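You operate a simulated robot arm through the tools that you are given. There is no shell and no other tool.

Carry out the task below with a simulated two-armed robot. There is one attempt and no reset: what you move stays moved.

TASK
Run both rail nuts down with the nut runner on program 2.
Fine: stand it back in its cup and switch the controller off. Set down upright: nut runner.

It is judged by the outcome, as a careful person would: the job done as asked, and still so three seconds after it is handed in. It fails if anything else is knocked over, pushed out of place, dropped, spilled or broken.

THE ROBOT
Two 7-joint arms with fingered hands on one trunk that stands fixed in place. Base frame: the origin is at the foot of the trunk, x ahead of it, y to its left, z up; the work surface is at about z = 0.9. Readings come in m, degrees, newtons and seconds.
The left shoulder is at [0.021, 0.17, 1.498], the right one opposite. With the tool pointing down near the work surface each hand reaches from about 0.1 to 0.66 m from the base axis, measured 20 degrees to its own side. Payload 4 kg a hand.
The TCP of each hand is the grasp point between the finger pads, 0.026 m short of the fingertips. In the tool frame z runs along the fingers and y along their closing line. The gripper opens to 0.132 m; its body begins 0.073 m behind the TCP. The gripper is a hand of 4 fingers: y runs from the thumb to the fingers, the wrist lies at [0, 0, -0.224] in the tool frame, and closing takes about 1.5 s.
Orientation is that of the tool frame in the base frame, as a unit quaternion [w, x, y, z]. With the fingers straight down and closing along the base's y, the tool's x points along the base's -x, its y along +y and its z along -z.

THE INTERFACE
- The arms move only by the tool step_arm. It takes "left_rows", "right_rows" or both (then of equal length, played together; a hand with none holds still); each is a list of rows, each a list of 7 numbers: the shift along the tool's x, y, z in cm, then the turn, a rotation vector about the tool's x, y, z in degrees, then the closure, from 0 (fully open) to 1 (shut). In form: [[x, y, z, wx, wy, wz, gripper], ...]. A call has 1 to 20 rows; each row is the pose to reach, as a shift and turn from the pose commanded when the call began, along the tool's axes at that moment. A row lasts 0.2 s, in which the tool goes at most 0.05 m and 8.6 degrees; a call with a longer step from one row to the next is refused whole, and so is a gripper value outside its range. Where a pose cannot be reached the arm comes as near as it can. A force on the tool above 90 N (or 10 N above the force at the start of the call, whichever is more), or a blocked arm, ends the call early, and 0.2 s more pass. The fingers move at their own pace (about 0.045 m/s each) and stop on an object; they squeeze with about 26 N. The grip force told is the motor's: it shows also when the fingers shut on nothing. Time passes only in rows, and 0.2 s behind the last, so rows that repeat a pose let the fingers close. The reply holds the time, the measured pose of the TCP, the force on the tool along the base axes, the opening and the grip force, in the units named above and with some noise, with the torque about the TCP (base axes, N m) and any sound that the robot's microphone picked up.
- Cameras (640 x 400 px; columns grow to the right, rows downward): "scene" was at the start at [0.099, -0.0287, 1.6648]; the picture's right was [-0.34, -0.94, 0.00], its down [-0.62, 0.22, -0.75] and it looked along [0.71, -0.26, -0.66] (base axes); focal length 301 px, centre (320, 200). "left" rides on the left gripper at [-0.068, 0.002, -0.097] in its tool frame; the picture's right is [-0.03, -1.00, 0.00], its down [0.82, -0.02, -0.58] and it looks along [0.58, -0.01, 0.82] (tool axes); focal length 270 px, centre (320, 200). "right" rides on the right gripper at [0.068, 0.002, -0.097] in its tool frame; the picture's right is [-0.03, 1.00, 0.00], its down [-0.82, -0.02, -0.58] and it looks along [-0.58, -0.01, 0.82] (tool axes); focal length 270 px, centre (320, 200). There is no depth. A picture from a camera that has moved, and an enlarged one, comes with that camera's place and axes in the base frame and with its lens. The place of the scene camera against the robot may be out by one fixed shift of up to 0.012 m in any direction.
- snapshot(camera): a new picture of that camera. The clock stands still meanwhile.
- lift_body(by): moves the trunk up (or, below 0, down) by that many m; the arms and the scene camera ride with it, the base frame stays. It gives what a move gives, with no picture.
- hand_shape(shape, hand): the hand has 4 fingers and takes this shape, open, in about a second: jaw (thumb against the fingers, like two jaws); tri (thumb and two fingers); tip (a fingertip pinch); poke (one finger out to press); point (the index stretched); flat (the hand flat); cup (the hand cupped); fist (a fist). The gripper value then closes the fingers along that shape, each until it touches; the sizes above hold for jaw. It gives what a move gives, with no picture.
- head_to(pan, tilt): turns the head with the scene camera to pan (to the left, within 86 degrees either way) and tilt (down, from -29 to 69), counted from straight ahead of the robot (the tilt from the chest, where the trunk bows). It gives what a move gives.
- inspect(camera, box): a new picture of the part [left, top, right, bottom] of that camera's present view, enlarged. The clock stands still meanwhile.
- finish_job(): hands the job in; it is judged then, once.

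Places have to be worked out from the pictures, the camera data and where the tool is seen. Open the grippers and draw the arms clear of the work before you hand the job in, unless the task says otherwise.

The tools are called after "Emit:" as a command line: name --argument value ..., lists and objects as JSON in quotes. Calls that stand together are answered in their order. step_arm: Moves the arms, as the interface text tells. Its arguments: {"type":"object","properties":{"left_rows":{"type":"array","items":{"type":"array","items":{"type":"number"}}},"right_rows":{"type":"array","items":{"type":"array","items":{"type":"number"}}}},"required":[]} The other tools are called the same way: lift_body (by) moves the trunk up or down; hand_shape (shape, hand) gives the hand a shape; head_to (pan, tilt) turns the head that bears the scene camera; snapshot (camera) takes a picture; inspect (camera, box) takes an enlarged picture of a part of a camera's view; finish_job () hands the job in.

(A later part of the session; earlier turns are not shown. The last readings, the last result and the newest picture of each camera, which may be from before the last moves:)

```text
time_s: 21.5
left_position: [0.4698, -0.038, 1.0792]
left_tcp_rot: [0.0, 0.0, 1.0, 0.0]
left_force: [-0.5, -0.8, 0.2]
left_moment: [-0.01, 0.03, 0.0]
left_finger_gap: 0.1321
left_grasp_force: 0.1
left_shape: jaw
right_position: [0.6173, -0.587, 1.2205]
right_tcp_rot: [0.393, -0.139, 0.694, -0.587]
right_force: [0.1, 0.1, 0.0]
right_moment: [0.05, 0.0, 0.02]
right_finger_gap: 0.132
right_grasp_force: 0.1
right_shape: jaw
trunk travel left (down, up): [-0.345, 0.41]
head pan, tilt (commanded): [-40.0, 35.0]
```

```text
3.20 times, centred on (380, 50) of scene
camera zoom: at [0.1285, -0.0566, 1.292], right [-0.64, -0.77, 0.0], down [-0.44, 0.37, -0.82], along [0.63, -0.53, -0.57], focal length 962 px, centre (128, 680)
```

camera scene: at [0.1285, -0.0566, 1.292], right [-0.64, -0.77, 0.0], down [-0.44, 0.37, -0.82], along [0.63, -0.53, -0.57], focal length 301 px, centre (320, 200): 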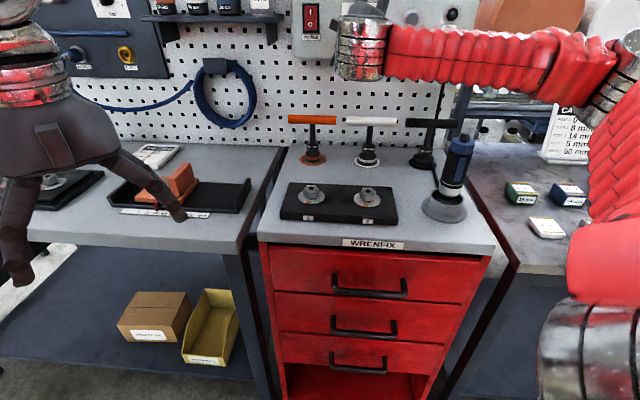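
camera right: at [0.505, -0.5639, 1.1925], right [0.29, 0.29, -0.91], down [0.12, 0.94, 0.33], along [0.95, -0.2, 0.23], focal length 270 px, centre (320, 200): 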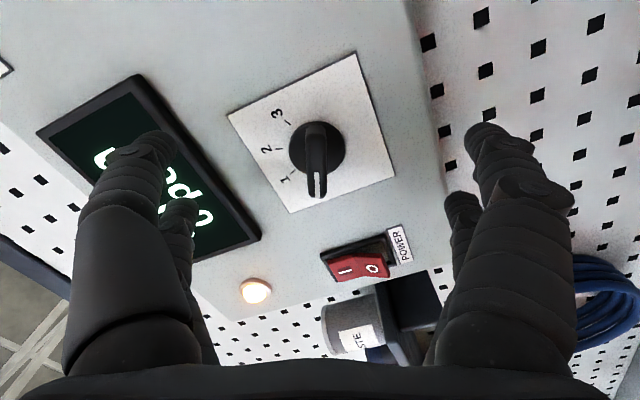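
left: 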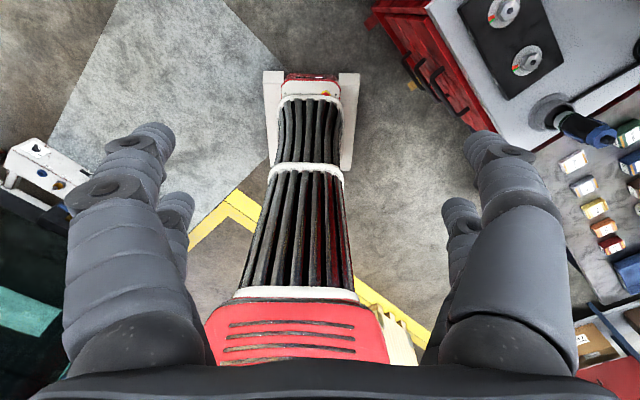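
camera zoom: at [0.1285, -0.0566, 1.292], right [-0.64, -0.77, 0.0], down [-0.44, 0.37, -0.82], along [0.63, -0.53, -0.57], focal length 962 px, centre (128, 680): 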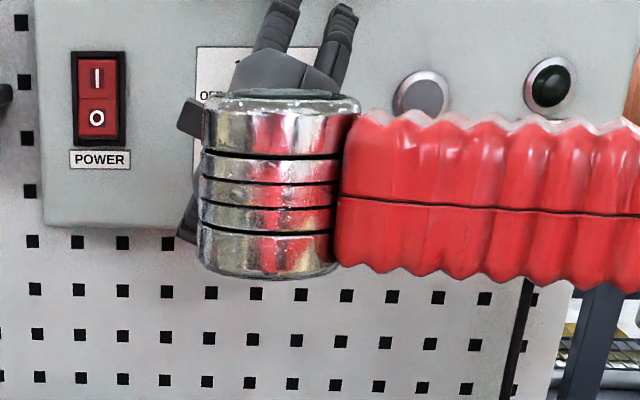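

Three views now agree: the panel face is 4.8 cm ahead of the TCP (n·p ≈ 0.900) and the knob axis 0.2 cm along +x. I advance 1.5 cm so that the tips straddle the bar without touching the panel, then close.

Emit:
step_arm --right_rows '[[0.1, 0, 0.75, 0, 0, 0, 0], [0.2, 0, 1.5, 0, 0, 0, 0], [0.2, 0, 1.5, 0, 0, 0, 0.5], [0.2, 0, 1.5, 0, 0, 0, 0.7], [0.2, 0, 1.5, 0, 0, 0, 0.8], [0.2, 0, 1.5, 0, 0, 0, 0.8], [0.2, 0, 1.5, 0, 0, 0, 0.8]]'

Emit:
snapshot --camera "right"

```text
time_s: 23.1
left_position: [0.4694, -0.0377, 1.0799]
left_tcp_rot: [-0.002, 0.0, 1.0, 0.0]
left_force: [0.2, 0.5, -0.1]
left_moment: [0.01, 0.0, 0.0]
left_finger_gap: 0.132
left_grasp_force: 0.1
left_shape: jaw
right_position: [0.6265, -0.5995, 1.2201]
right_tcp_rot: [0.393, -0.138, 0.694, -0.587]
right_force: [-0.2, 0.4, 0.4]
right_moment: [-0.03, 0.01, 0.04]
right_finger_gap: 0.0289
right_grasp_force: 0.0
right_shape: jaw
trunk travel left (down, up): [-0.345, 0.41]
head pan, tilt (commanded): [-40.0, 35.0]
```

```text
taken
camera right: at [0.5143, -0.5756, 1.1914], right [0.29, 0.29, -0.91], down [0.12, 0.94, 0.33], along [0.95, -0.2, 0.23], focal length 270 px, centre (320, 200)
```

right: 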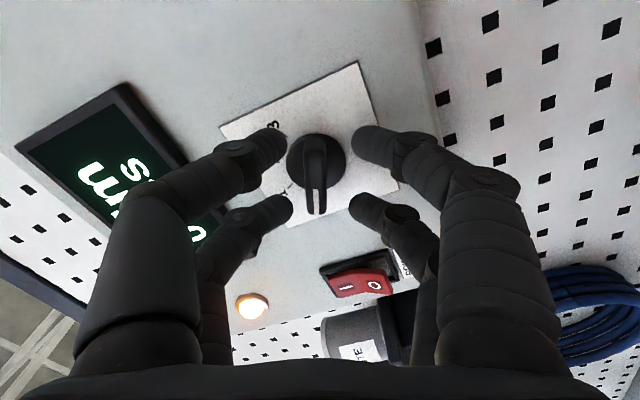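

The four fingertips straddle the bar, centred, with no contact yet. I close fully.

Emit:
step_arm --right_rows '[[0, 0, 0, 0, 0, 0, 0.9], [0, 0, 0, 0, 0, 0, 1], [0, 0, 0, 0, 0, 0, 1], [0, 0, 0, 0, 0, 0, 1]]'

Emit:
snapshot --camera "right"

```text
time_s: 24.1
left_position: [0.4702, -0.0368, 1.0796]
left_tcp_rot: [-0.001, 0.0, 1.0, 0.0]
left_force: [0.6, -0.2, -0.3]
left_moment: [0.0, 0.01, 0.03]
left_finger_gap: 0.132
left_grasp_force: 0.1
left_shape: jaw
right_position: [0.6262, -0.5991, 1.2194]
right_tcp_rot: [0.394, -0.14, 0.694, -0.587]
right_force: [-1.1, 0.7, -0.2]
right_moment: [0.0, 0.01, 0.05]
right_finger_gap: 0.0
right_grasp_force: 25.2
right_shape: jaw
trunk travel left (down, up): [-0.345, 0.41]
head pan, tilt (commanded): [-40.0, 35.0]
```

```text
taken
camera right: at [0.5142, -0.5754, 1.1915], right [0.29, 0.29, -0.91], down [0.12, 0.94, 0.33], along [0.95, -0.2, 0.23], focal length 270 px, centre (320, 200)
```

right: 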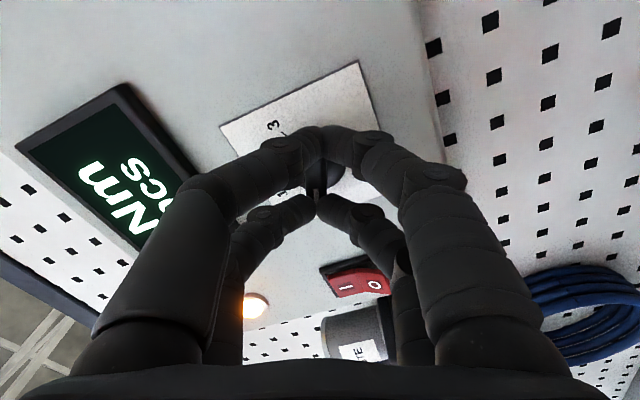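

The gap read 0, so the tips shut just in front of the bar. I open to about 3 cm, advance 1 cm, and look.

Emit:
step_arm --right_rows '[[0, 0, 0, 0, 0, 0, 0.8], [0, 0, 0, 0, 0, 0, 0.75], [0, 0, 0, 0, 0, 0, 0.75], [0, 0, 0.5, 0, 0, 0, 0.75], [0, 0, 1.0, 0, 0, 0, 0.75]]'

Emit:
snapshot --camera "right"

```text
time_s: 25.3
left_position: [0.4697, -0.0374, 1.0806]
left_tcp_rot: [-0.001, -0.001, 1.0, -0.001]
left_force: [-0.2, -0.1, -0.5]
left_moment: [0.01, 0.01, 0.02]
left_finger_gap: 0.132
left_grasp_force: 0.0
left_shape: jaw
right_position: [0.6338, -0.6076, 1.221]
right_tcp_rot: [0.393, -0.139, 0.694, -0.587]
right_force: [-0.1, 0.7, -0.1]
right_moment: [-0.03, 0.0, 0.0]
right_finger_gap: 0.0327
right_grasp_force: 0.2
right_shape: jaw
trunk travel left (down, up): [-0.345, 0.41]
head pan, tilt (commanded): [-40.0, 35.0]
```

```text
taken
camera right: at [0.5214, -0.5834, 1.1917], right [0.29, 0.29, -0.91], down [0.12, 0.94, 0.33], along [0.95, -0.2, 0.23], focal length 270 px, centre (320, 200)
```

right: 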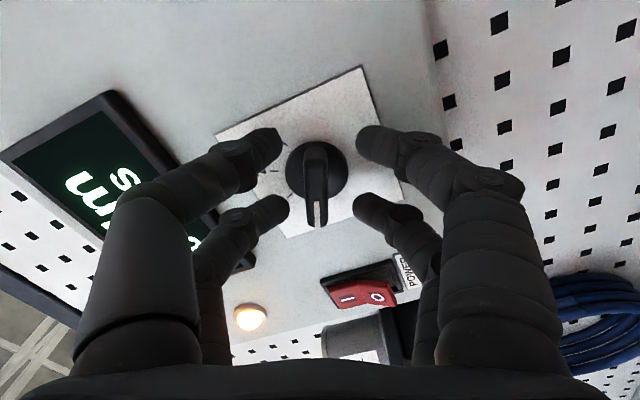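

No contact, and the bar (about 4.7 cm long, standing ~1.8 cm proud) should now be between the tips. I close and read the gap.

Emit:
step_arm --right_rows '[[0, 0, 0, 0, 0, 0, 0.85], [0, 0, 0, 0, 0, 0, 0.95], [0, 0, 0, 0, 0, 0, 1], [0, 0, 0, 0, 0, 0, 1]]'

Emit:
snapshot --camera "right"

```text
time_s: 26.3
left_position: [0.4707, -0.038, 1.0803]
left_tcp_rot: [-0.001, 0.0, 1.0, 0.001]
left_force: [-1.6, 0.0, 0.6]
left_moment: [0.0, -0.01, -0.01]
left_finger_gap: 0.1322
left_grasp_force: 0.0
left_shape: jaw
right_position: [0.6331, -0.6079, 1.2198]
right_tcp_rot: [0.393, -0.139, 0.694, -0.587]
right_force: [2.2, -1.8, 1.9]
right_moment: [0.02, -0.04, -0.08]
right_finger_gap: 0.0
right_grasp_force: 25.8
right_shape: jaw
trunk travel left (down, up): [-0.345, 0.41]
head pan, tilt (commanded): [-40.0, 35.0]
```

```text
taken
camera right: at [0.5216, -0.5838, 1.1916], right [0.29, 0.29, -0.91], down [0.12, 0.94, 0.33], along [0.95, -0.2, 0.23], focal length 270 px, centre (320, 200)
```

right: 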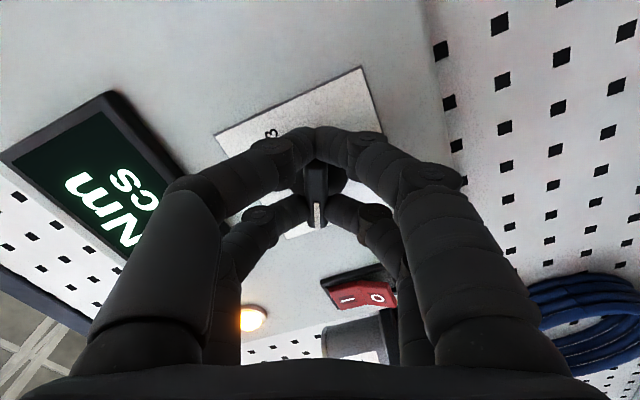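

The reading still says 0, but the picture shows the far finger pair close against the bar. I enlarge it.

Emit:
inspect --camera "right" --box '[230, 100, 410, 250]'

Emit:
snapshot --camera "scene"

```text
2.67 times, centred on (320, 175) of right
camera zoom: at [0.5216, -0.5838, 1.1916], right [0.29, 0.29, -0.91], down [0.12, 0.94, 0.33], along [0.95, -0.2, 0.23], focal length 721 px, centre (320, 267)
```

zoom: 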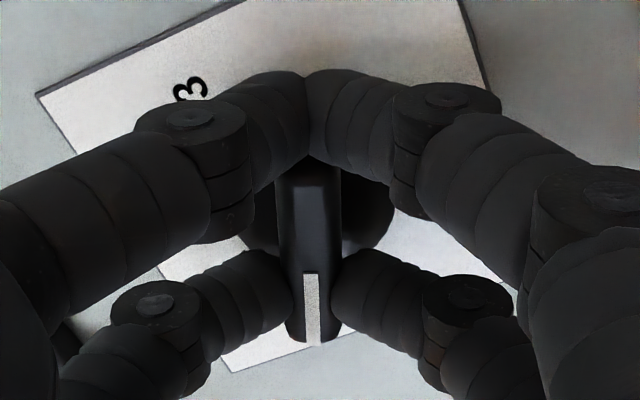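

```text
taken
camera scene: at [0.1287, -0.0568, 1.292], right [-0.64, -0.77, 0.0], down [-0.44, 0.37, -0.82], along [0.63, -0.53, -0.57], focal length 301 px, centre (320, 200)
```

scene: 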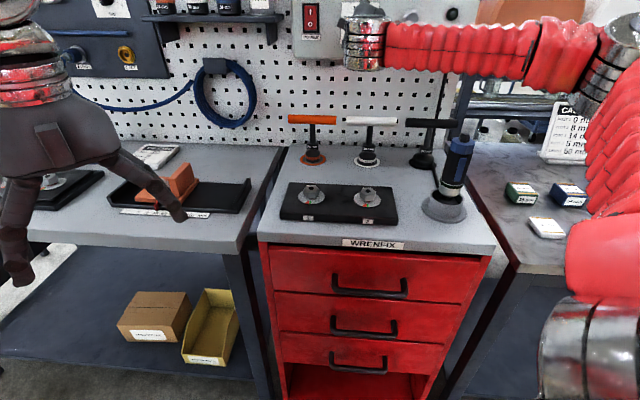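

The far finger pair holds the pointer end of the bar (the bar is longer on that side; the other pair just misses the short end), which is enough to turn it. I turn clockwise about the tool axis 45° first and look.

Emit:
step_arm --right_rows '[[0, 0, 0, 0, 0, 7.5, 1], [0, 0, 0, 0, 0, 15, 1], [0, 0, 0, 0, 0, 22.5, 1], [0, 0, 0, 0, 0, 30, 1], [0, 0, 0, 0, 0, 37.5, 1], [0, 0, 0, 0, 0, 45, 1]]'

Emit:
snapshot --camera "right"

```text
time_s: 27.7
left_position: [0.4709, -0.0369, 1.0799]
left_tcp_rot: [0.0, 0.0, 1.0, 0.0]
left_force: [-0.2, 0.9, 0.6]
left_moment: [0.0, -0.01, -0.02]
left_finger_gap: 0.1317
left_grasp_force: 0.1
left_shape: jaw
right_position: [0.6358, -0.606, 1.2188]
right_tcp_rot: [0.588, 0.137, 0.695, -0.39]
right_force: [4.1, 8.0, -8.2]
right_moment: [-0.04, 0.2, 0.22]
right_finger_gap: 0.0
right_grasp_force: 26.0
right_shape: jaw
trunk travel left (down, up): [-0.345, 0.41]
head pan, tilt (commanded): [-40.0, 35.0]
```

```text
taken
camera right: at [0.55, -0.5555, 1.1541], right [0.66, 0.66, -0.36], down [-0.2, 0.61, 0.76], along [0.73, -0.43, 0.54], focal length 270 px, centre (320, 200)
```

right: 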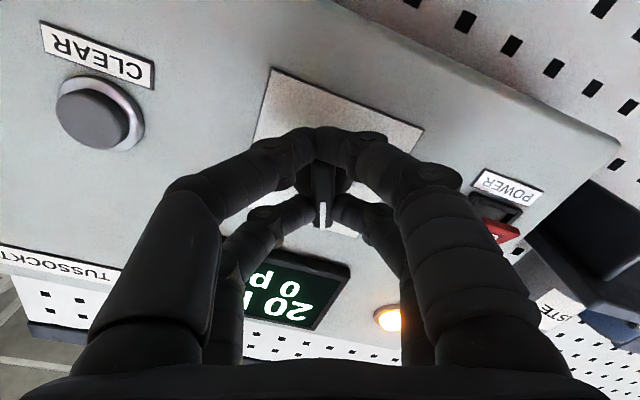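

The knob follows: the display now shows 20 Nm (program 1). I turn another 46° for position 2.

Emit:
step_arm --right_rows '[[0, 0, 0, 0, 0, 7.7, 1], [0, 0, 0, 0, 0, 15.4, 1], [0, 0, 0, 0, 0, 23.1, 1], [0, 0, 0, 0, 0, 30.8, 1], [0, 0, 0, 0, 0, 38.5, 1], [0, 0, 0, 0, 0, 46, 1]]'

Emit:
snapshot --camera "right"

```text
time_s: 28.8
left_position: [0.4715, -0.0374, 1.0817]
left_tcp_rot: [0.0, 0.0, 1.0, 0.0]
left_force: [0.1, 0.2, 0.2]
left_moment: [0.02, -0.02, -0.03]
left_finger_gap: 0.132
left_grasp_force: 0.1
left_shape: jaw
right_position: [0.637, -0.6071, 1.2215]
right_tcp_rot: [0.643, 0.313, 0.666, -0.212]
right_force: [4.3, 10.1, -18.4]
right_moment: [-0.03, 0.08, 0.18]
right_finger_gap: 0.0
right_grasp_force: 26.2
right_shape: jaw
right hand out of reach, approached as far as the arm can: row 3, 4, 5
trunk travel left (down, up): [-0.345, 0.41]
head pan, tilt (commanded): [-40.0, 35.0]
stopped in row 5 (right hand): the force on the tool passed its limit at 103 N (the readings are from after the stop); the commanded pose is now the measured one
```

```text
taken
camera right: at [0.5706, -0.5289, 1.1599], right [0.69, 0.71, 0.14], down [-0.45, 0.26, 0.85], along [0.57, -0.65, 0.5], focal length 270 px, centre (320, 200)
```

right: 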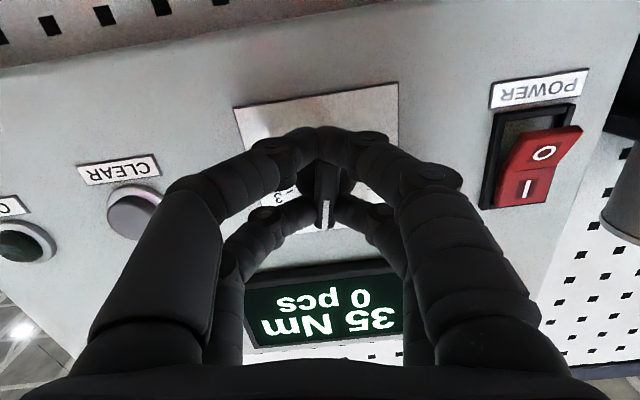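

The turn stopped short (wrist near its limit, force spike), but the display now shows 35 Nm, i.e. the next program. I open the fingers in place and check where the pointer stands.

Emit:
step_arm --right_rows '[[0, 0, 0, 0, 0, 0, 0.9], [0, 0, 0, 0, 0, 0, 0.75], [0, 0, 0, 0, 0, 0, 0.7], [0, 0, 0, 0, 0, 0, 0.7]]'

Emit:
inspect --camera "right" --box '[200, 60, 440, 260]'

Emit:
inspect --camera "scene" --box '[280, 0, 480, 100]'

```text
time_s: 29.8
left_position: [0.469, -0.0371, 1.0805]
left_tcp_rot: [0.0, 0.0, 1.0, 0.0]
left_force: [0.0, -0.4, 0.5]
left_moment: [0.01, -0.02, 0.01]
left_finger_gap: 0.1319
left_grasp_force: 0.1
left_shape: jaw
right_position: [0.6337, -0.6083, 1.2278]
right_tcp_rot: [0.648, 0.316, 0.66, -0.214]
right_force: [-0.5, 0.6, -0.2]
right_moment: [0.03, 0.0, -0.03]
right_finger_gap: 0.0395
right_grasp_force: 0.0
right_shape: jaw
trunk travel left (down, up): [-0.345, 0.41]
head pan, tilt (commanded): [-40.0, 35.0]
```

```text
2.00 times, centred on (320, 160) of right
camera zoom: at [0.5681, -0.5307, 1.1664], right [0.69, 0.7, 0.15], down [-0.46, 0.27, 0.85], along [0.55, -0.66, 0.51], focal length 541 px, centre (320, 280)
```

zoom: 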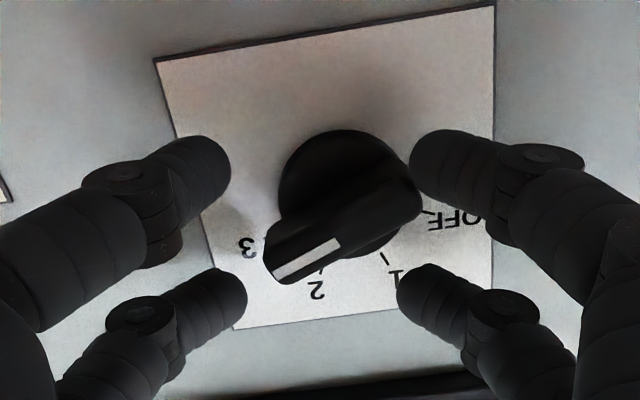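

```text
3.20 times, centred on (380, 50) of scene
camera zoom: at [0.1284, -0.0564, 1.2921], right [-0.64, -0.77, 0.0], down [-0.44, 0.37, -0.82], along [0.63, -0.53, -0.57], focal length 962 px, centre (128, 680)
```

zoom: 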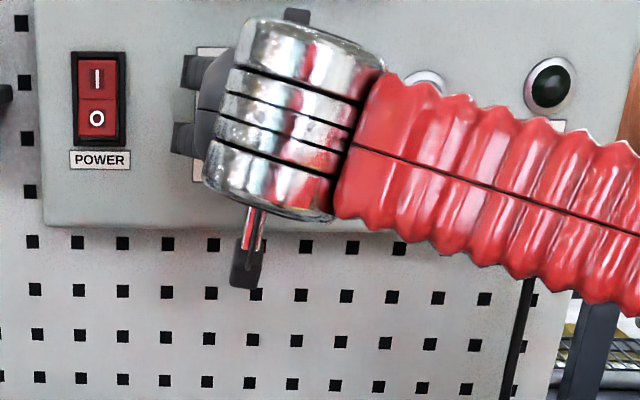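

The pointer may have run on past 2; I check the display and the dial in a full picture.

Emit:
snapshot --camera "right"

```text
taken
camera right: at [0.5681, -0.5307, 1.1664], right [0.69, 0.7, 0.15], down [-0.46, 0.27, 0.85], along [0.55, -0.66, 0.51], focal length 270 px, centre (320, 200)
```

right: 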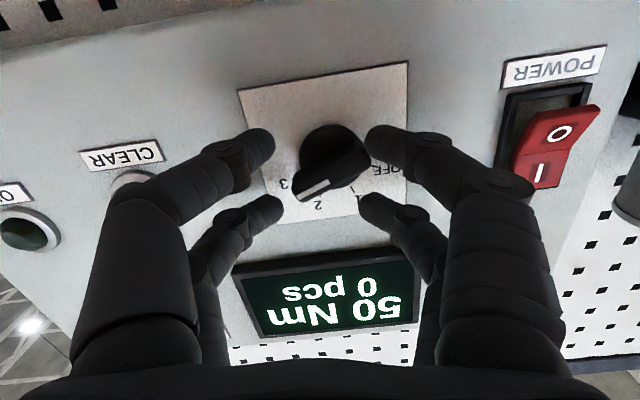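

The display reads 50 Nm: on release the knob flicked on to 3. No harm, nothing has run. I back the hand off; then I'll raise the left hand and lower the trunk a bit more, so that the wrist can reach the roll needed to set the pointer on 2 without strain.

Emit:
step_arm --right_rows '[[0, 0, -2, 0, 0, 0, 0.7], [0, 0, -4, 0, 0, 0, 0.7], [0, 0, -6, 0, 0, 0, 0.5], [0, 0, -7, 0, 0, 0, 0.5]]' --left_rows '[[0, 0, -4, 0, 0, 0, 0], [0, 0, -8, 0, 0, 0, 0], [0, 0, -12, 0, 0, 0, 0], [0, 0, -16, 0, 0, 0, 0]]'

Emit:
snapshot --camera "right"

```text
time_s: 30.8
left_position: [0.4684, -0.0402, 1.2409]
left_tcp_rot: [-0.001, 0.001, 1.0, -0.001]
left_force: [0.2, -0.2, 0.4]
left_moment: [-0.01, 0.01, 0.0]
left_finger_gap: 0.1318
left_grasp_force: 0.0
left_shape: jaw
right_position: [0.5825, -0.5619, 1.2308]
right_tcp_rot: [0.647, 0.316, 0.661, -0.212]
right_force: [0.4, 0.0, -0.3]
right_moment: [0.04, 0.03, 0.03]
right_finger_gap: 0.0652
right_grasp_force: 0.1
right_shape: jaw
trunk travel left (down, up): [-0.345, 0.41]
head pan, tilt (commanded): [-40.0, 35.0]
```

```text
taken
camera right: at [0.5159, -0.4841, 1.1691], right [0.69, 0.71, 0.15], down [-0.46, 0.27, 0.85], along [0.56, -0.66, 0.51], focal length 270 px, centre (320, 200)
```

right: 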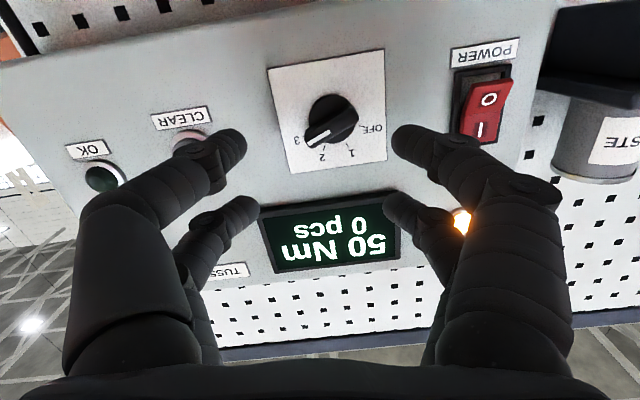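

The pointer stands at 3 (50 Nm, 0 pcs). I lower the trunk 0.10 m.

Emit:
lift_body --by -0.1

Emit:
snapshot --camera "scene"

```text
time_s: 32.1
left_position: [0.4688, -0.0368, 1.1409]
left_tcp_rot: [0.001, 0.0, 1.0, 0.001]
left_force: [-0.4, 0.3, 0.3]
left_moment: [0.01, -0.04, 0.0]
left_finger_gap: 0.1321
left_grasp_force: 0.0
left_shape: jaw
right_position: [0.5837, -0.5606, 1.1326]
right_tcp_rot: [0.647, 0.316, 0.66, -0.213]
right_force: [0.8, -0.6, 0.3]
right_moment: [0.01, 0.02, 0.01]
right_finger_gap: 0.0656
right_grasp_force: 0.1
right_shape: jaw
trunk travel left (down, up): [-0.245, 0.51]
head pan, tilt (commanded): [-40.0, 35.0]
```

```text
taken
camera scene: at [0.1633, -0.0564, 1.1897], right [-0.64, -0.77, 0.0], down [-0.44, 0.37, -0.82], along [0.63, -0.53, -0.57], focal length 301 px, centre (320, 200)
```

scene: 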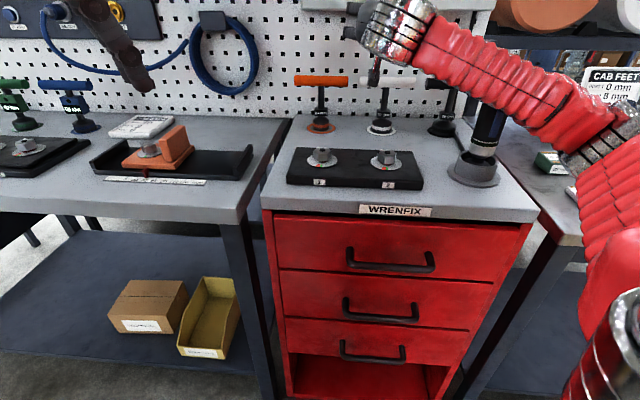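

The forearm clears the runner. I raise the hand back to dial height with the roll set so that the bar, when clasped, would point at 2, still standing off from the panel.

Emit:
step_arm --right_rows '[[-2.2, 0.35, -0.13, 0, -1.05, 3.8, 0.5], [-4.3, 0.7, -0.27, 0, -2.1, 7.6, 0.5], [-6.5, 1.05, -0.4, -0.1, -3.15, 11.4, 0.5], [-8.66, 1.42, -0.54, -0.1, -4.2, 15.2, 0.5]]'

Emit:
snapshot --camera "right"

```text
time_s: 33.1
left_position: [0.4699, -0.0372, 1.1417]
left_tcp_rot: [0.0, -0.001, 1.0, 0.0]
left_force: [0.1, 0.5, -0.6]
left_moment: [0.01, 0.01, -0.03]
left_finger_gap: 0.132
left_grasp_force: 0.1
left_shape: jaw
right_position: [0.5872, -0.5587, 1.2198]
right_tcp_rot: [0.693, 0.392, 0.589, -0.136]
right_force: [0.5, -0.5, 0.3]
right_moment: [-0.01, 0.01, 0.01]
right_finger_gap: 0.0655
right_grasp_force: 0.0
right_shape: jaw
trunk travel left (down, up): [-0.245, 0.51]
head pan, tilt (commanded): [-40.0, 35.0]
```

```text
taken
camera right: at [0.5389, -0.47, 1.1562], right [0.64, 0.65, 0.41], down [-0.64, 0.17, 0.75], along [0.42, -0.74, 0.53], focal length 270 px, centre (320, 200)
```

right: 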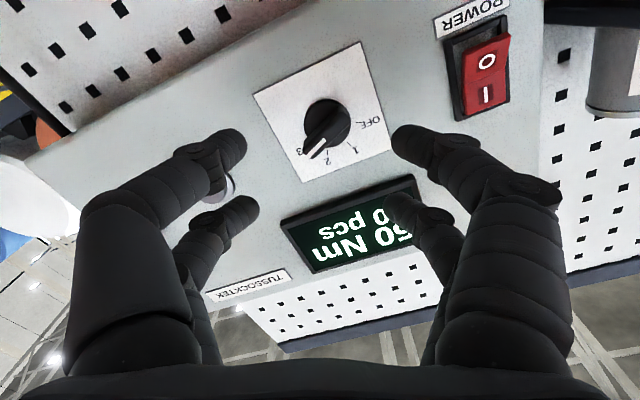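

The roll was reached without strain. I enlarge the dial to measure its offset from the tool axis precisely.

Emit:
inspect --camera "right" --box '[240, 30, 400, 190]'

```text
2.50 times, centred on (320, 110) of right
camera zoom: at [0.5389, -0.47, 1.1562], right [0.64, 0.65, 0.41], down [-0.64, 0.17, 0.75], along [0.42, -0.74, 0.53], focal length 676 px, centre (320, 425)
```

zoom: 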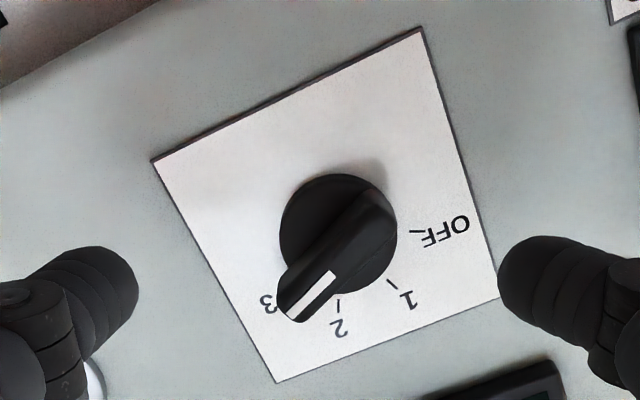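

The dial's true axis works out at lateral 0.0227, z 1.2225. I'll approach offset 0.8 cm so that the far finger pair will close on the pointer side of the bar nearer its middle, straddling it first.

Emit:
step_arm --right_rows '[[0.25, 0.18, 1.5, 0, 0, 0, 0.5], [0.5, 0.37, 3.2, 0, 0, 0, 0.5], [0.73, 0.55, 5, 0, 0, 0, 0.5], [0.73, 0.55, 6, 0, 0, 0, 0.55], [0.73, 0.55, 6.8, 0, 0, 0, 0.6]]'

Emit:
snapshot --camera "right"

```text
time_s: 34.3
left_position: [0.4703, -0.0377, 1.1413]
left_tcp_rot: [0.001, 0.001, 1.0, 0.0]
left_force: [0.6, -1.1, 0.8]
left_moment: [0.01, -0.01, 0.0]
left_finger_gap: 0.1321
left_grasp_force: 0.0
left_shape: jaw
right_position: [0.6414, -0.6002, 1.2172]
right_tcp_rot: [0.692, 0.391, 0.591, -0.136]
right_force: [0.3, -0.6, 0.3]
right_moment: [-0.01, 0.01, 0.03]
right_finger_gap: 0.0532
right_grasp_force: 0.1
right_shape: jaw
trunk travel left (down, up): [-0.245, 0.51]
head pan, tilt (commanded): [-40.0, 35.0]
```

```text
taken
camera right: at [0.5916, -0.5131, 1.1532], right [0.64, 0.65, 0.4], down [-0.64, 0.17, 0.75], along [0.42, -0.74, 0.52], focal length 270 px, centre (320, 200)
```

right: 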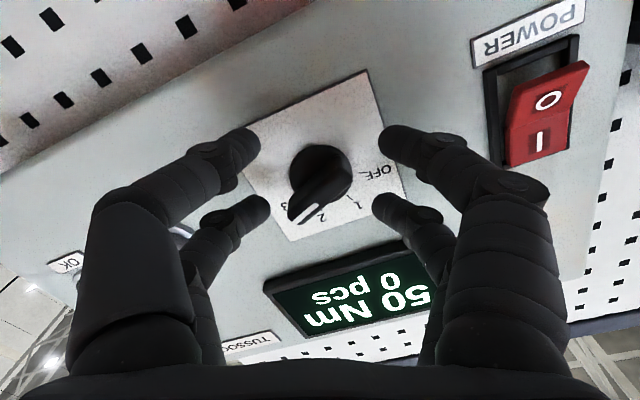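

The knob sits centred between the finger pairs, the pointer end level with the far pair. I close slowly so that the far pair swings the pointer onto 2.

Emit:
step_arm --right_rows '[[0, 0, 0, 0, 0, 0, 0.7], [0, 0, 0, 0, 0, 0, 0.78], [0, 0, 0, 0, 0, 0, 0.86], [0, 0, 0, 0, 0, 0, 0.92], [0, 0, 0, 0, 0, 0, 0.96], [0, 0, 0, 0, 0, 0, 1], [0, 0, 0, 0, 0, 0, 1]]'

Emit:
snapshot --camera "right"

```text
time_s: 35.9
left_position: [0.4707, -0.0374, 1.1403]
left_tcp_rot: [-0.002, 0.0, 1.0, 0.0]
left_force: [-0.1, -0.1, -1.1]
left_moment: [-0.02, -0.04, 0.01]
left_finger_gap: 0.1318
left_grasp_force: 0.0
left_shape: jaw
right_position: [0.642, -0.6023, 1.2163]
right_tcp_rot: [0.692, 0.392, 0.591, -0.136]
right_force: [4.0, -4.3, 2.8]
right_moment: [0.07, 0.06, 0.09]
right_finger_gap: 0.0
right_grasp_force: 26.1
right_shape: jaw
trunk travel left (down, up): [-0.245, 0.51]
head pan, tilt (commanded): [-40.0, 35.0]
```

```text
taken
camera right: at [0.5919, -0.5134, 1.1532], right [0.64, 0.65, 0.4], down [-0.64, 0.17, 0.75], along [0.42, -0.74, 0.52], focal length 270 px, centre (320, 200)
```

right: 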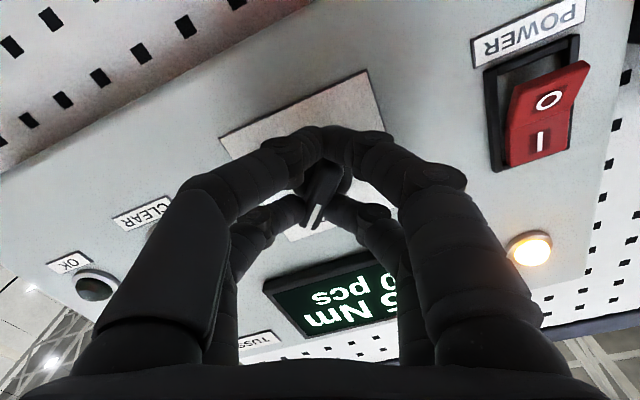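

The display's visible digits read "…5 Nm" (35 Nm), i.e. program 2. I look closer at the pointer before letting go.

Emit:
inspect --camera "right" --box '[240, 100, 420, 340]'

```text
1.67 times, centred on (330, 220) of right
camera zoom: at [0.5919, -0.5134, 1.1532], right [0.64, 0.65, 0.4], down [-0.64, 0.17, 0.75], along [0.42, -0.74, 0.52], focal length 450 px, centre (303, 167)
```

zoom: 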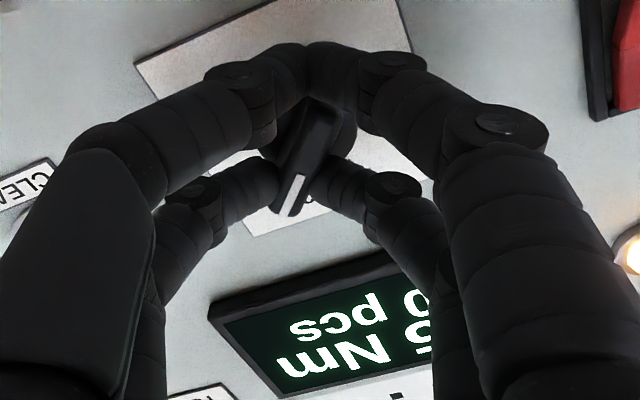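

The display reads 35 Nm, but the pointer stands a little towards 3. Still holding it, I turn 18° counterclockwise about the knob axis to centre it on 2, then look.

Emit:
step_arm --right_rows '[[0, -0.06, 0, 0, 0, -4.5, 1], [-0.01, -0.13, 0, 0, 0, -9, 1], [-0.03, -0.19, 0, 0, 0, -13.5, 1], [-0.04, -0.25, 0, 0, 0, -18, 1], [-0.04, -0.25, 0, 0, 0, -18, 1]]'

Emit:
inspect --camera "right" --box '[200, 80, 440, 340]'

```text
time_s: 37.1
left_position: [0.4705, -0.0366, 1.1414]
left_tcp_rot: [0.0, 0.0, 1.0, 0.0]
left_force: [0.1, 0.5, -0.2]
left_moment: [0.0, -0.01, -0.02]
left_finger_gap: 0.1318
left_grasp_force: 0.1
left_shape: jaw
right_position: [0.6395, -0.6026, 1.2139]
right_tcp_rot: [0.663, 0.294, 0.643, -0.244]
right_force: [10.0, -8.3, 13.0]
right_moment: [0.0, 0.02, 0.04]
right_finger_gap: 0.0
right_grasp_force: 25.3
right_shape: jaw
trunk travel left (down, up): [-0.245, 0.51]
head pan, tilt (commanded): [-40.0, 35.0]
```

```text
1.54 times, centred on (320, 210) of right
camera zoom: at [0.5754, -0.5292, 1.1458], right [0.7, 0.71, 0.1], down [-0.47, 0.35, 0.81], along [0.54, -0.62, 0.57], focal length 416 px, centre (320, 185)
```

zoom: 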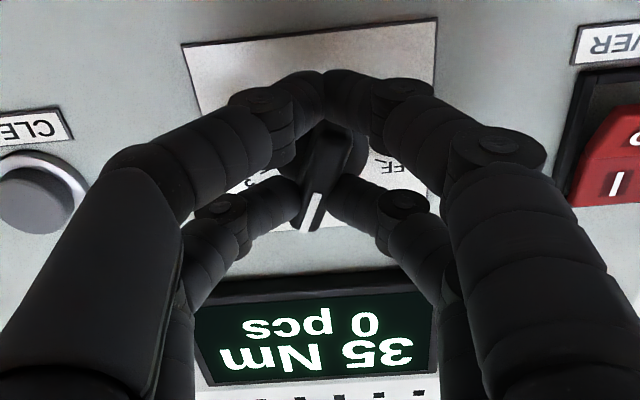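

It now reads 35 Nm with the pointer close to 2. I relieve the upward load by raising the hand 3 mm, then open the fingers slowly.

Emit:
step_arm --right_rows '[[-0.15, 0, 0, 0, 0, 0, 1], [-0.3, 0, 0, 0, 0, 0, 1], [-0.3, 0, 0, 0, 0, 0, 0.97], [-0.3, 0, 0, 0, 0, 0, 0.94], [-0.3, 0, 0, 0, 0, 0, 0.91], [-0.3, 0, 0, 0, 0, 0, 0.87], [-0.3, 0, 0, 0, 0, 0, 0.82], [-0.3, 0, 0, 0, 0, 0, 0.77], [-0.3, 0, 0, 0, 0, 0, 0.72]]'

Emit:
snapshot --camera "right"

```text
time_s: 39.1
left_position: [0.4699, -0.0372, 1.1404]
left_tcp_rot: [0.0, 0.0, 1.0, 0.0]
left_force: [0.4, 0.1, 0.0]
left_moment: [0.01, 0.0, 0.01]
left_finger_gap: 0.132
left_grasp_force: 0.0
left_shape: jaw
right_position: [0.6387, -0.6017, 1.2178]
right_tcp_rot: [0.663, 0.295, 0.644, -0.243]
right_force: [0.3, 1.0, 0.9]
right_moment: [0.04, -0.03, 0.01]
right_finger_gap: 0.0367
right_grasp_force: 0.1
right_shape: jaw
trunk travel left (down, up): [-0.245, 0.51]
head pan, tilt (commanded): [-40.0, 35.0]
```

```text
taken
camera right: at [0.5747, -0.5283, 1.1487], right [0.7, 0.71, 0.1], down [-0.47, 0.35, 0.81], along [0.54, -0.62, 0.57], focal length 270 px, centre (320, 200)
```

right: 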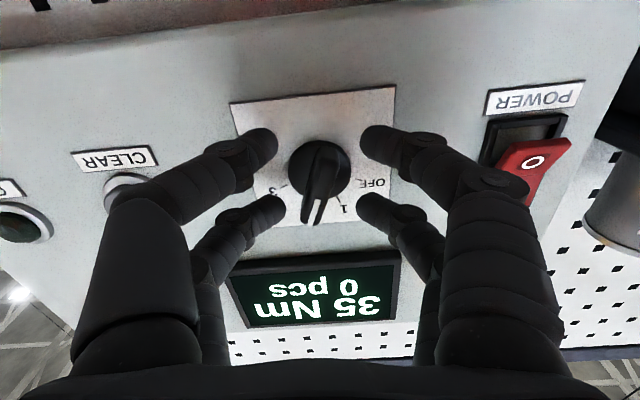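

The pointer is on 2 and the display reads 35 Nm, 0 pcs. I withdraw the hand straight back from the panel and then raise the trunk for the work on the bench.

Emit:
step_arm --right_rows '[[0, 0, -2.5, 0, 0, 0, 0.72], [0, 0, -5, 0, 0, 0, 0.6], [0, 0, -8, 0, 0, 0, 0.4], [0, 0, -12, 0, 0, 0, 0.2]]'

Emit:
lift_body --by 0.3

Emit:
snapshot --camera "scene"

```text
time_s: 40.1
left_position: [0.4698, -0.0376, 1.1406]
left_tcp_rot: [0.0, 0.0, 1.0, 0.0]
left_force: [-1.2, 0.6, 0.2]
left_moment: [0.0, 0.02, -0.01]
left_finger_gap: 0.1319
left_grasp_force: 0.1
left_shape: jaw
right_position: [0.5522, -0.5216, 1.2181]
right_tcp_rot: [0.663, 0.295, 0.644, -0.243]
right_force: [0.3, 0.6, 0.5]
right_moment: [0.0, 0.02, 0.0]
right_finger_gap: 0.1021
right_grasp_force: 0.0
right_shape: jaw
trunk travel left (down, up): [-0.245, 0.51]
head pan, tilt (commanded): [-40.0, 35.0]
```

```text
time_s: 43.1
left_position: [0.4705, -0.0374, 1.4396]
left_tcp_rot: [-0.002, -0.001, 1.0, 0.0]
left_force: [-0.9, -0.3, 0.1]
left_moment: [0.0, 0.01, -0.03]
left_finger_gap: 0.1322
left_grasp_force: 0.0
left_shape: jaw
right_position: [0.5541, -0.518, 1.5163]
right_tcp_rot: [0.663, 0.293, 0.644, -0.243]
right_force: [1.0, 0.2, 0.8]
right_moment: [-0.05, 0.01, -0.03]
right_finger_gap: 0.1052
right_grasp_force: 0.1
right_shape: jaw
trunk travel left (down, up): [-0.545, 0.21]
head pan, tilt (commanded): [-40.0, 35.0]
```

```text
taken
camera scene: at [0.0928, -0.0566, 1.4936], right [-0.64, -0.77, 0.0], down [-0.44, 0.37, -0.82], along [0.63, -0.53, -0.57], focal length 301 px, centre (320, 200)
```

scene: 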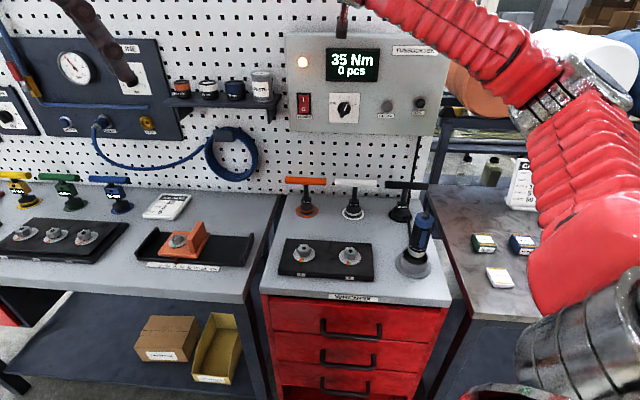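

The display still shows 35 Nm, 0 pcs. I now swing the right hand to point straight down above the runner's cup, closing line along the bench, high enough to be clear, and open.

Emit:
step_arm --right_rows '[[1.8, -1.96, -0.7, 0.33, 8.16, -0.29, 0], [3.6, -3.93, -1.4, 0.65, 16.3, -0.58, 0], [5.45, -5.9, -2.1, 0.98, 24.5, -0.87, 0], [7.27, -7.85, -2.8, 1.3, 32.7, -1.16, 0], [9.1, -9.8, -3.5, 1.64, 40.8, -1.45, 0], [10.9, -11.8, -4.2, 1.96, 49, -1.75, 0], [12.7, -13.7, -4.9, 2.3, 57.1, -2.04, 0], [14.5, -15.7, -5.6, 2.6, 65.3, -2.33, 0], [16.4, -17.7, -6.35, 2.95, 73.5, -2.6, 0], [18.2, -19.6, -7.05, 3.3, 81.6, -2.9, 0], [20, -21.6, -7.76, 3.6, 89.8, -3.2, 0]]'

Emit:
snapshot --camera "right"

Emit:
snapshot --camera "scene"

```text
time_s: 45.5
left_position: [0.4687, -0.0374, 1.4416]
left_tcp_rot: [-0.001, 0.0, 1.0, 0.0]
left_force: [0.2, 0.9, 0.2]
left_moment: [-0.03, 0.0, -0.02]
left_finger_gap: 0.1318
left_grasp_force: 0.0
left_shape: jaw
right_position: [0.3581, -0.6017, 1.3038]
right_tcp_rot: [0.002, 0.382, 0.924, 0.003]
right_force: [-0.9, 0.4, -0.9]
right_moment: [0.05, -0.04, 0.01]
right_finger_gap: 0.1319
right_grasp_force: 0.0
right_shape: jaw
trunk travel left (down, up): [-0.545, 0.21]
head pan, tilt (commanded): [-40.0, 35.0]
```

```text
taken
camera right: at [0.3105, -0.5536, 1.3991], right [0.72, 0.69, 0.01], down [0.56, -0.59, 0.58], along [0.4, -0.41, -0.82], focal length 270 px, centre (320, 200)
```

right: 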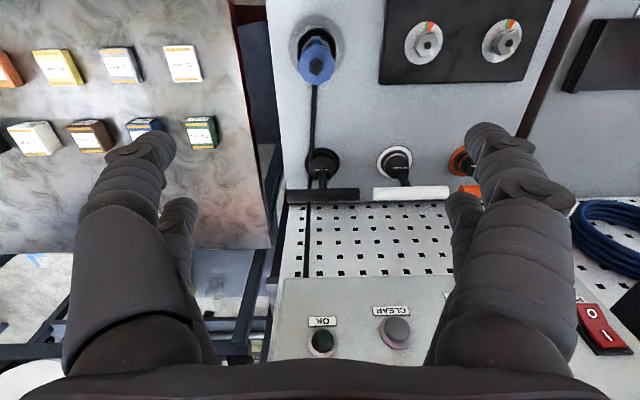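

```text
taken
camera scene: at [0.0918, -0.0565, 1.4937], right [-0.64, -0.77, 0.0], down [-0.44, 0.37, -0.82], along [0.63, -0.53, -0.57], focal length 301 px, centre (320, 200)
```

scene: 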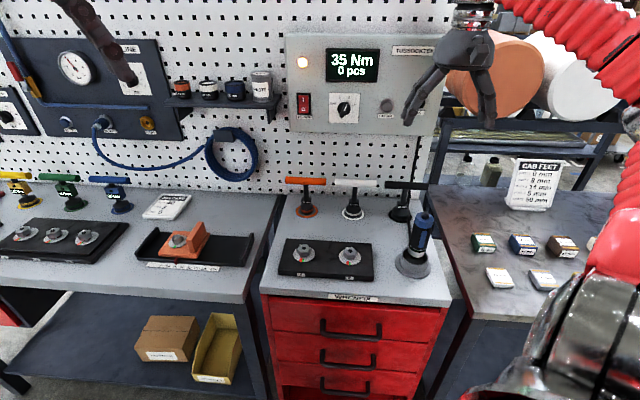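

The hand hangs plumb and aligned with the bench. To locate the runner and nuts well I take a second view from 12 cm nearer the robot and a bit lower.

Emit:
step_arm --right_rows '[[3, 0, 1.5, 0, 0, 0, 0], [6, 0, 3, 0, 0, 0, 0], [9, 0, 4, 0, 0, 0, 0], [12, 0, 5, 0, 0, 0, 0]]'

Emit:
snapshot --camera "right"

Emit:
inspect --camera "right" --box '[230, 70, 390, 230]'

```text
time_s: 46.5
left_position: [0.4692, -0.0366, 1.4402]
left_tcp_rot: [0.0, -0.001, 1.0, 0.0]
left_force: [-0.4, 0.5, -0.4]
left_moment: [-0.05, -0.02, 0.05]
left_finger_gap: 0.1321
left_grasp_force: 0.0
left_shape: jaw
right_position: [0.3281, -0.4978, 1.244]
right_tcp_rot: [0.0, 0.384, 0.923, 0.0]
right_force: [0.2, 1.0, -0.4]
right_moment: [0.0, -0.01, 0.0]
right_finger_gap: 0.1319
right_grasp_force: 0.1
right_shape: jaw
right hand out of reach, approached as far as the arm can: row 1, 2, 3, 4
trunk travel left (down, up): [-0.545, 0.21]
head pan, tilt (commanded): [-40.0, 35.0]
```

```text
taken
camera right: at [0.2812, -0.4482, 1.3403], right [0.73, 0.69, 0.0], down [0.56, -0.59, 0.58], along [0.4, -0.42, -0.82], focal length 270 px, centre (320, 200)
```

right: 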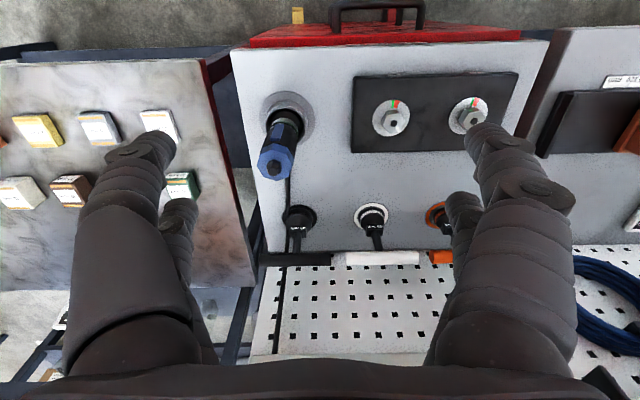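

```text
2.50 times, centred on (310, 150) of right
camera zoom: at [0.2812, -0.4482, 1.3403], right [0.73, 0.69, 0.0], down [0.56, -0.59, 0.58], along [0.4, -0.42, -0.82], focal length 676 px, centre (345, 325)
```

zoom: 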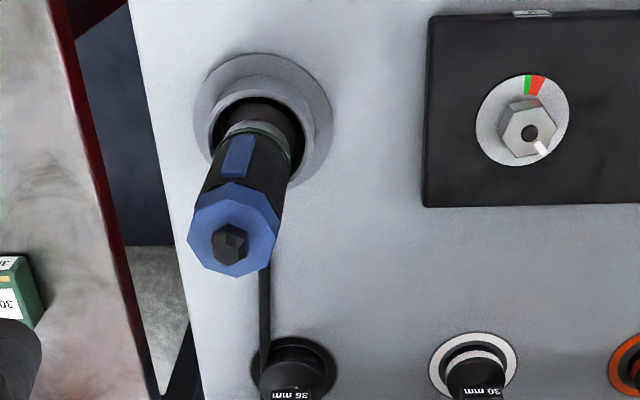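

Two views agree well: the runner's top is at (0.347, -0.5935, 1.061), nut 2 at (0.454, -0.472, 0.952) and nut 1 at (0.540, -0.389, 0.94), 12 cm apart along the bench. I move above the runner, fingertips still 6 cm over its top, and check the centring.

Emit:
step_arm --right_rows '[[-2, -1.35, 1, 0, 0, 0, 0], [-4, -2.7, 3, 0, 0, 0, 0], [-6, -4, 6, 0, 0, 0, 0], [-8.08, -5.37, 9.4, 0, 0, 0, 0]]'

Emit:
snapshot --camera "right"

Emit:
snapshot --camera "scene"

```text
time_s: 47.5
left_position: [0.4695, -0.0379, 1.4402]
left_tcp_rot: [-0.001, 0.0, 1.0, 0.0]
left_force: [0.9, 0.1, -0.1]
left_moment: [0.05, 0.01, -0.01]
left_finger_gap: 0.1319
left_grasp_force: 0.1
left_shape: jaw
right_position: [0.3479, -0.5938, 1.1526]
right_tcp_rot: [0.002, 0.382, 0.924, 0.002]
right_force: [-0.1, 0.4, 0.0]
right_moment: [0.06, 0.02, -0.02]
right_finger_gap: 0.132
right_grasp_force: 0.2
right_shape: jaw
trunk travel left (down, up): [-0.545, 0.21]
head pan, tilt (commanded): [-40.0, 35.0]
```

```text
taken
camera right: at [0.3003, -0.5439, 1.247], right [0.72, 0.69, 0.0], down [0.56, -0.59, 0.58], along [0.4, -0.42, -0.82], focal length 270 px, centre (320, 200)
```

right: 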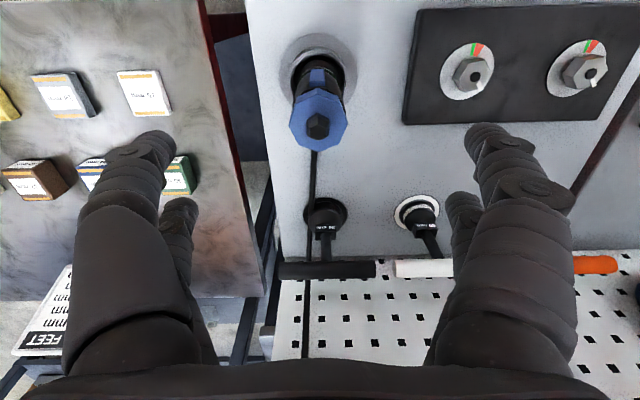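

```text
taken
camera scene: at [0.0929, -0.0577, 1.4936], right [-0.64, -0.77, 0.0], down [-0.44, 0.37, -0.82], along [0.63, -0.53, -0.57], focal length 301 px, centre (320, 200)
```

scene: 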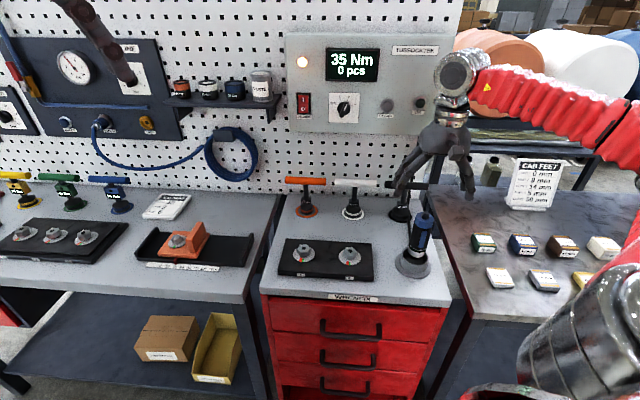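

The runner's top is centred under the hand to about 1 mm. I zoom on the cup and body to see whether the runner stands plumb.

Emit:
inspect --camera "right" --box '[250, 20, 390, 160]'

Emit:
inspect --camera "scene" --box '[370, 150, 470, 290]'

```text
2.86 times, centred on (320, 90) of right
camera zoom: at [0.3003, -0.5439, 1.247], right [0.72, 0.69, 0.0], down [0.56, -0.59, 0.58], along [0.4, -0.42, -0.82], focal length 772 px, centre (320, 514)
```

zoom: 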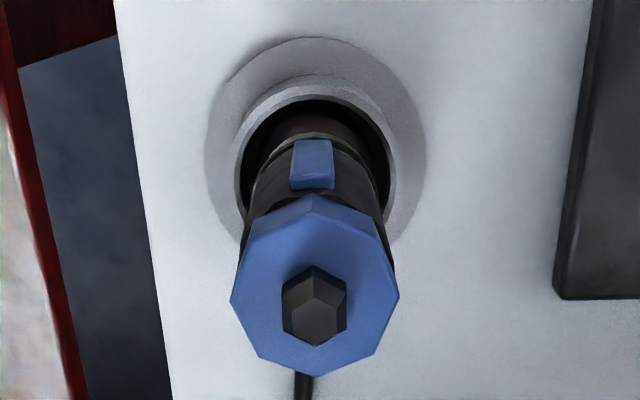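

```text
2.86 times, centred on (420, 220) of scene
camera zoom: at [0.0929, -0.0577, 1.4936], right [-0.64, -0.77, 0.0], down [-0.44, 0.37, -0.82], along [0.63, -0.53, -0.57], focal length 859 px, centre (34, 143)
```

zoom: 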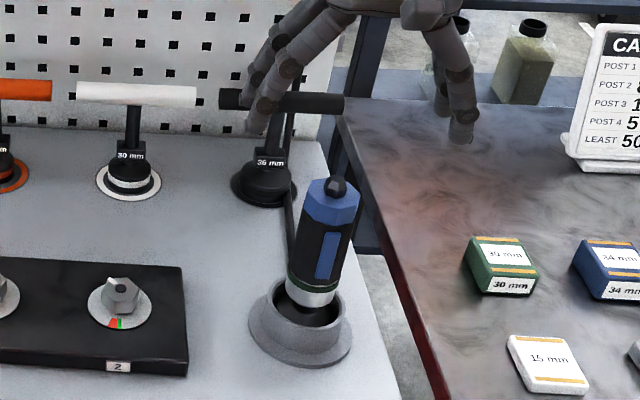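

The runner stands plumb across the bench, perhaps leaning 2–3° away along the depth. I descend so that the fingers straddle the black body (TCP z ≈ 1.010, tips well above the cup rim), still open.

Emit:
step_arm --right_rows '[[0.05, 0, 3, 0, 0, 0, 0], [0.1, 0, 6, 0, 0, 0, 0], [0.15, 0, 9, 0, 0, 0, 0], [0.2, 0, 11.5, 0, 0, 0, 0], [0.2, 0, 14.2, 0, 0, 0, 0]]'

Emit:
snapshot --camera "right"

Emit:
inspect --camera "scene" --box '[370, 150, 470, 290]'

```text
time_s: 48.7
left_position: [0.4702, -0.0374, 1.4405]
left_tcp_rot: [0.0, 0.0, 1.0, 0.0]
left_force: [-0.3, 0.2, 0.2]
left_moment: [-0.02, 0.01, 0.02]
left_finger_gap: 0.132
left_grasp_force: 0.0
left_shape: jaw
right_position: [0.347, -0.5919, 1.0072]
right_tcp_rot: [0.0, 0.383, 0.924, 0.001]
right_force: [-0.2, 0.4, 0.2]
right_moment: [-0.01, 0.0, 0.01]
right_finger_gap: 0.1323
right_grasp_force: 0.1
right_shape: jaw
trunk travel left (down, up): [-0.545, 0.21]
head pan, tilt (commanded): [-40.0, 35.0]
```

```text
taken
camera right: at [0.2991, -0.5421, 1.1016], right [0.72, 0.69, 0.0], down [0.56, -0.59, 0.58], along [0.4, -0.42, -0.82], focal length 270 px, centre (320, 200)
```

right: 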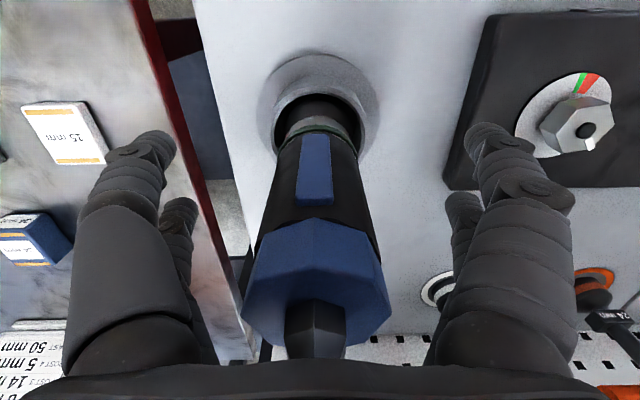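

```text
2.86 times, centred on (420, 220) of scene
camera zoom: at [0.0927, -0.0569, 1.4937], right [-0.64, -0.77, 0.0], down [-0.44, 0.37, -0.82], along [0.63, -0.53, -0.57], focal length 859 px, centre (34, 143)
```

zoom: 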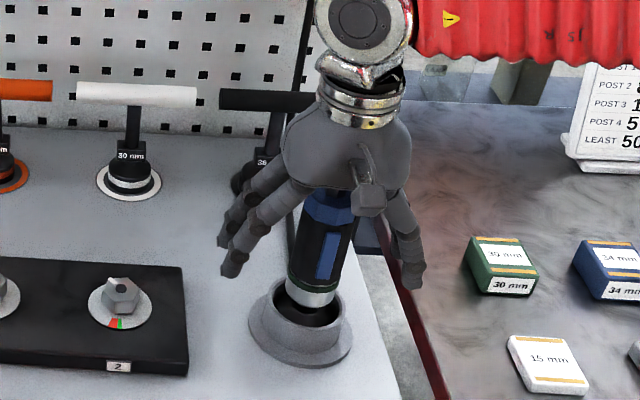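

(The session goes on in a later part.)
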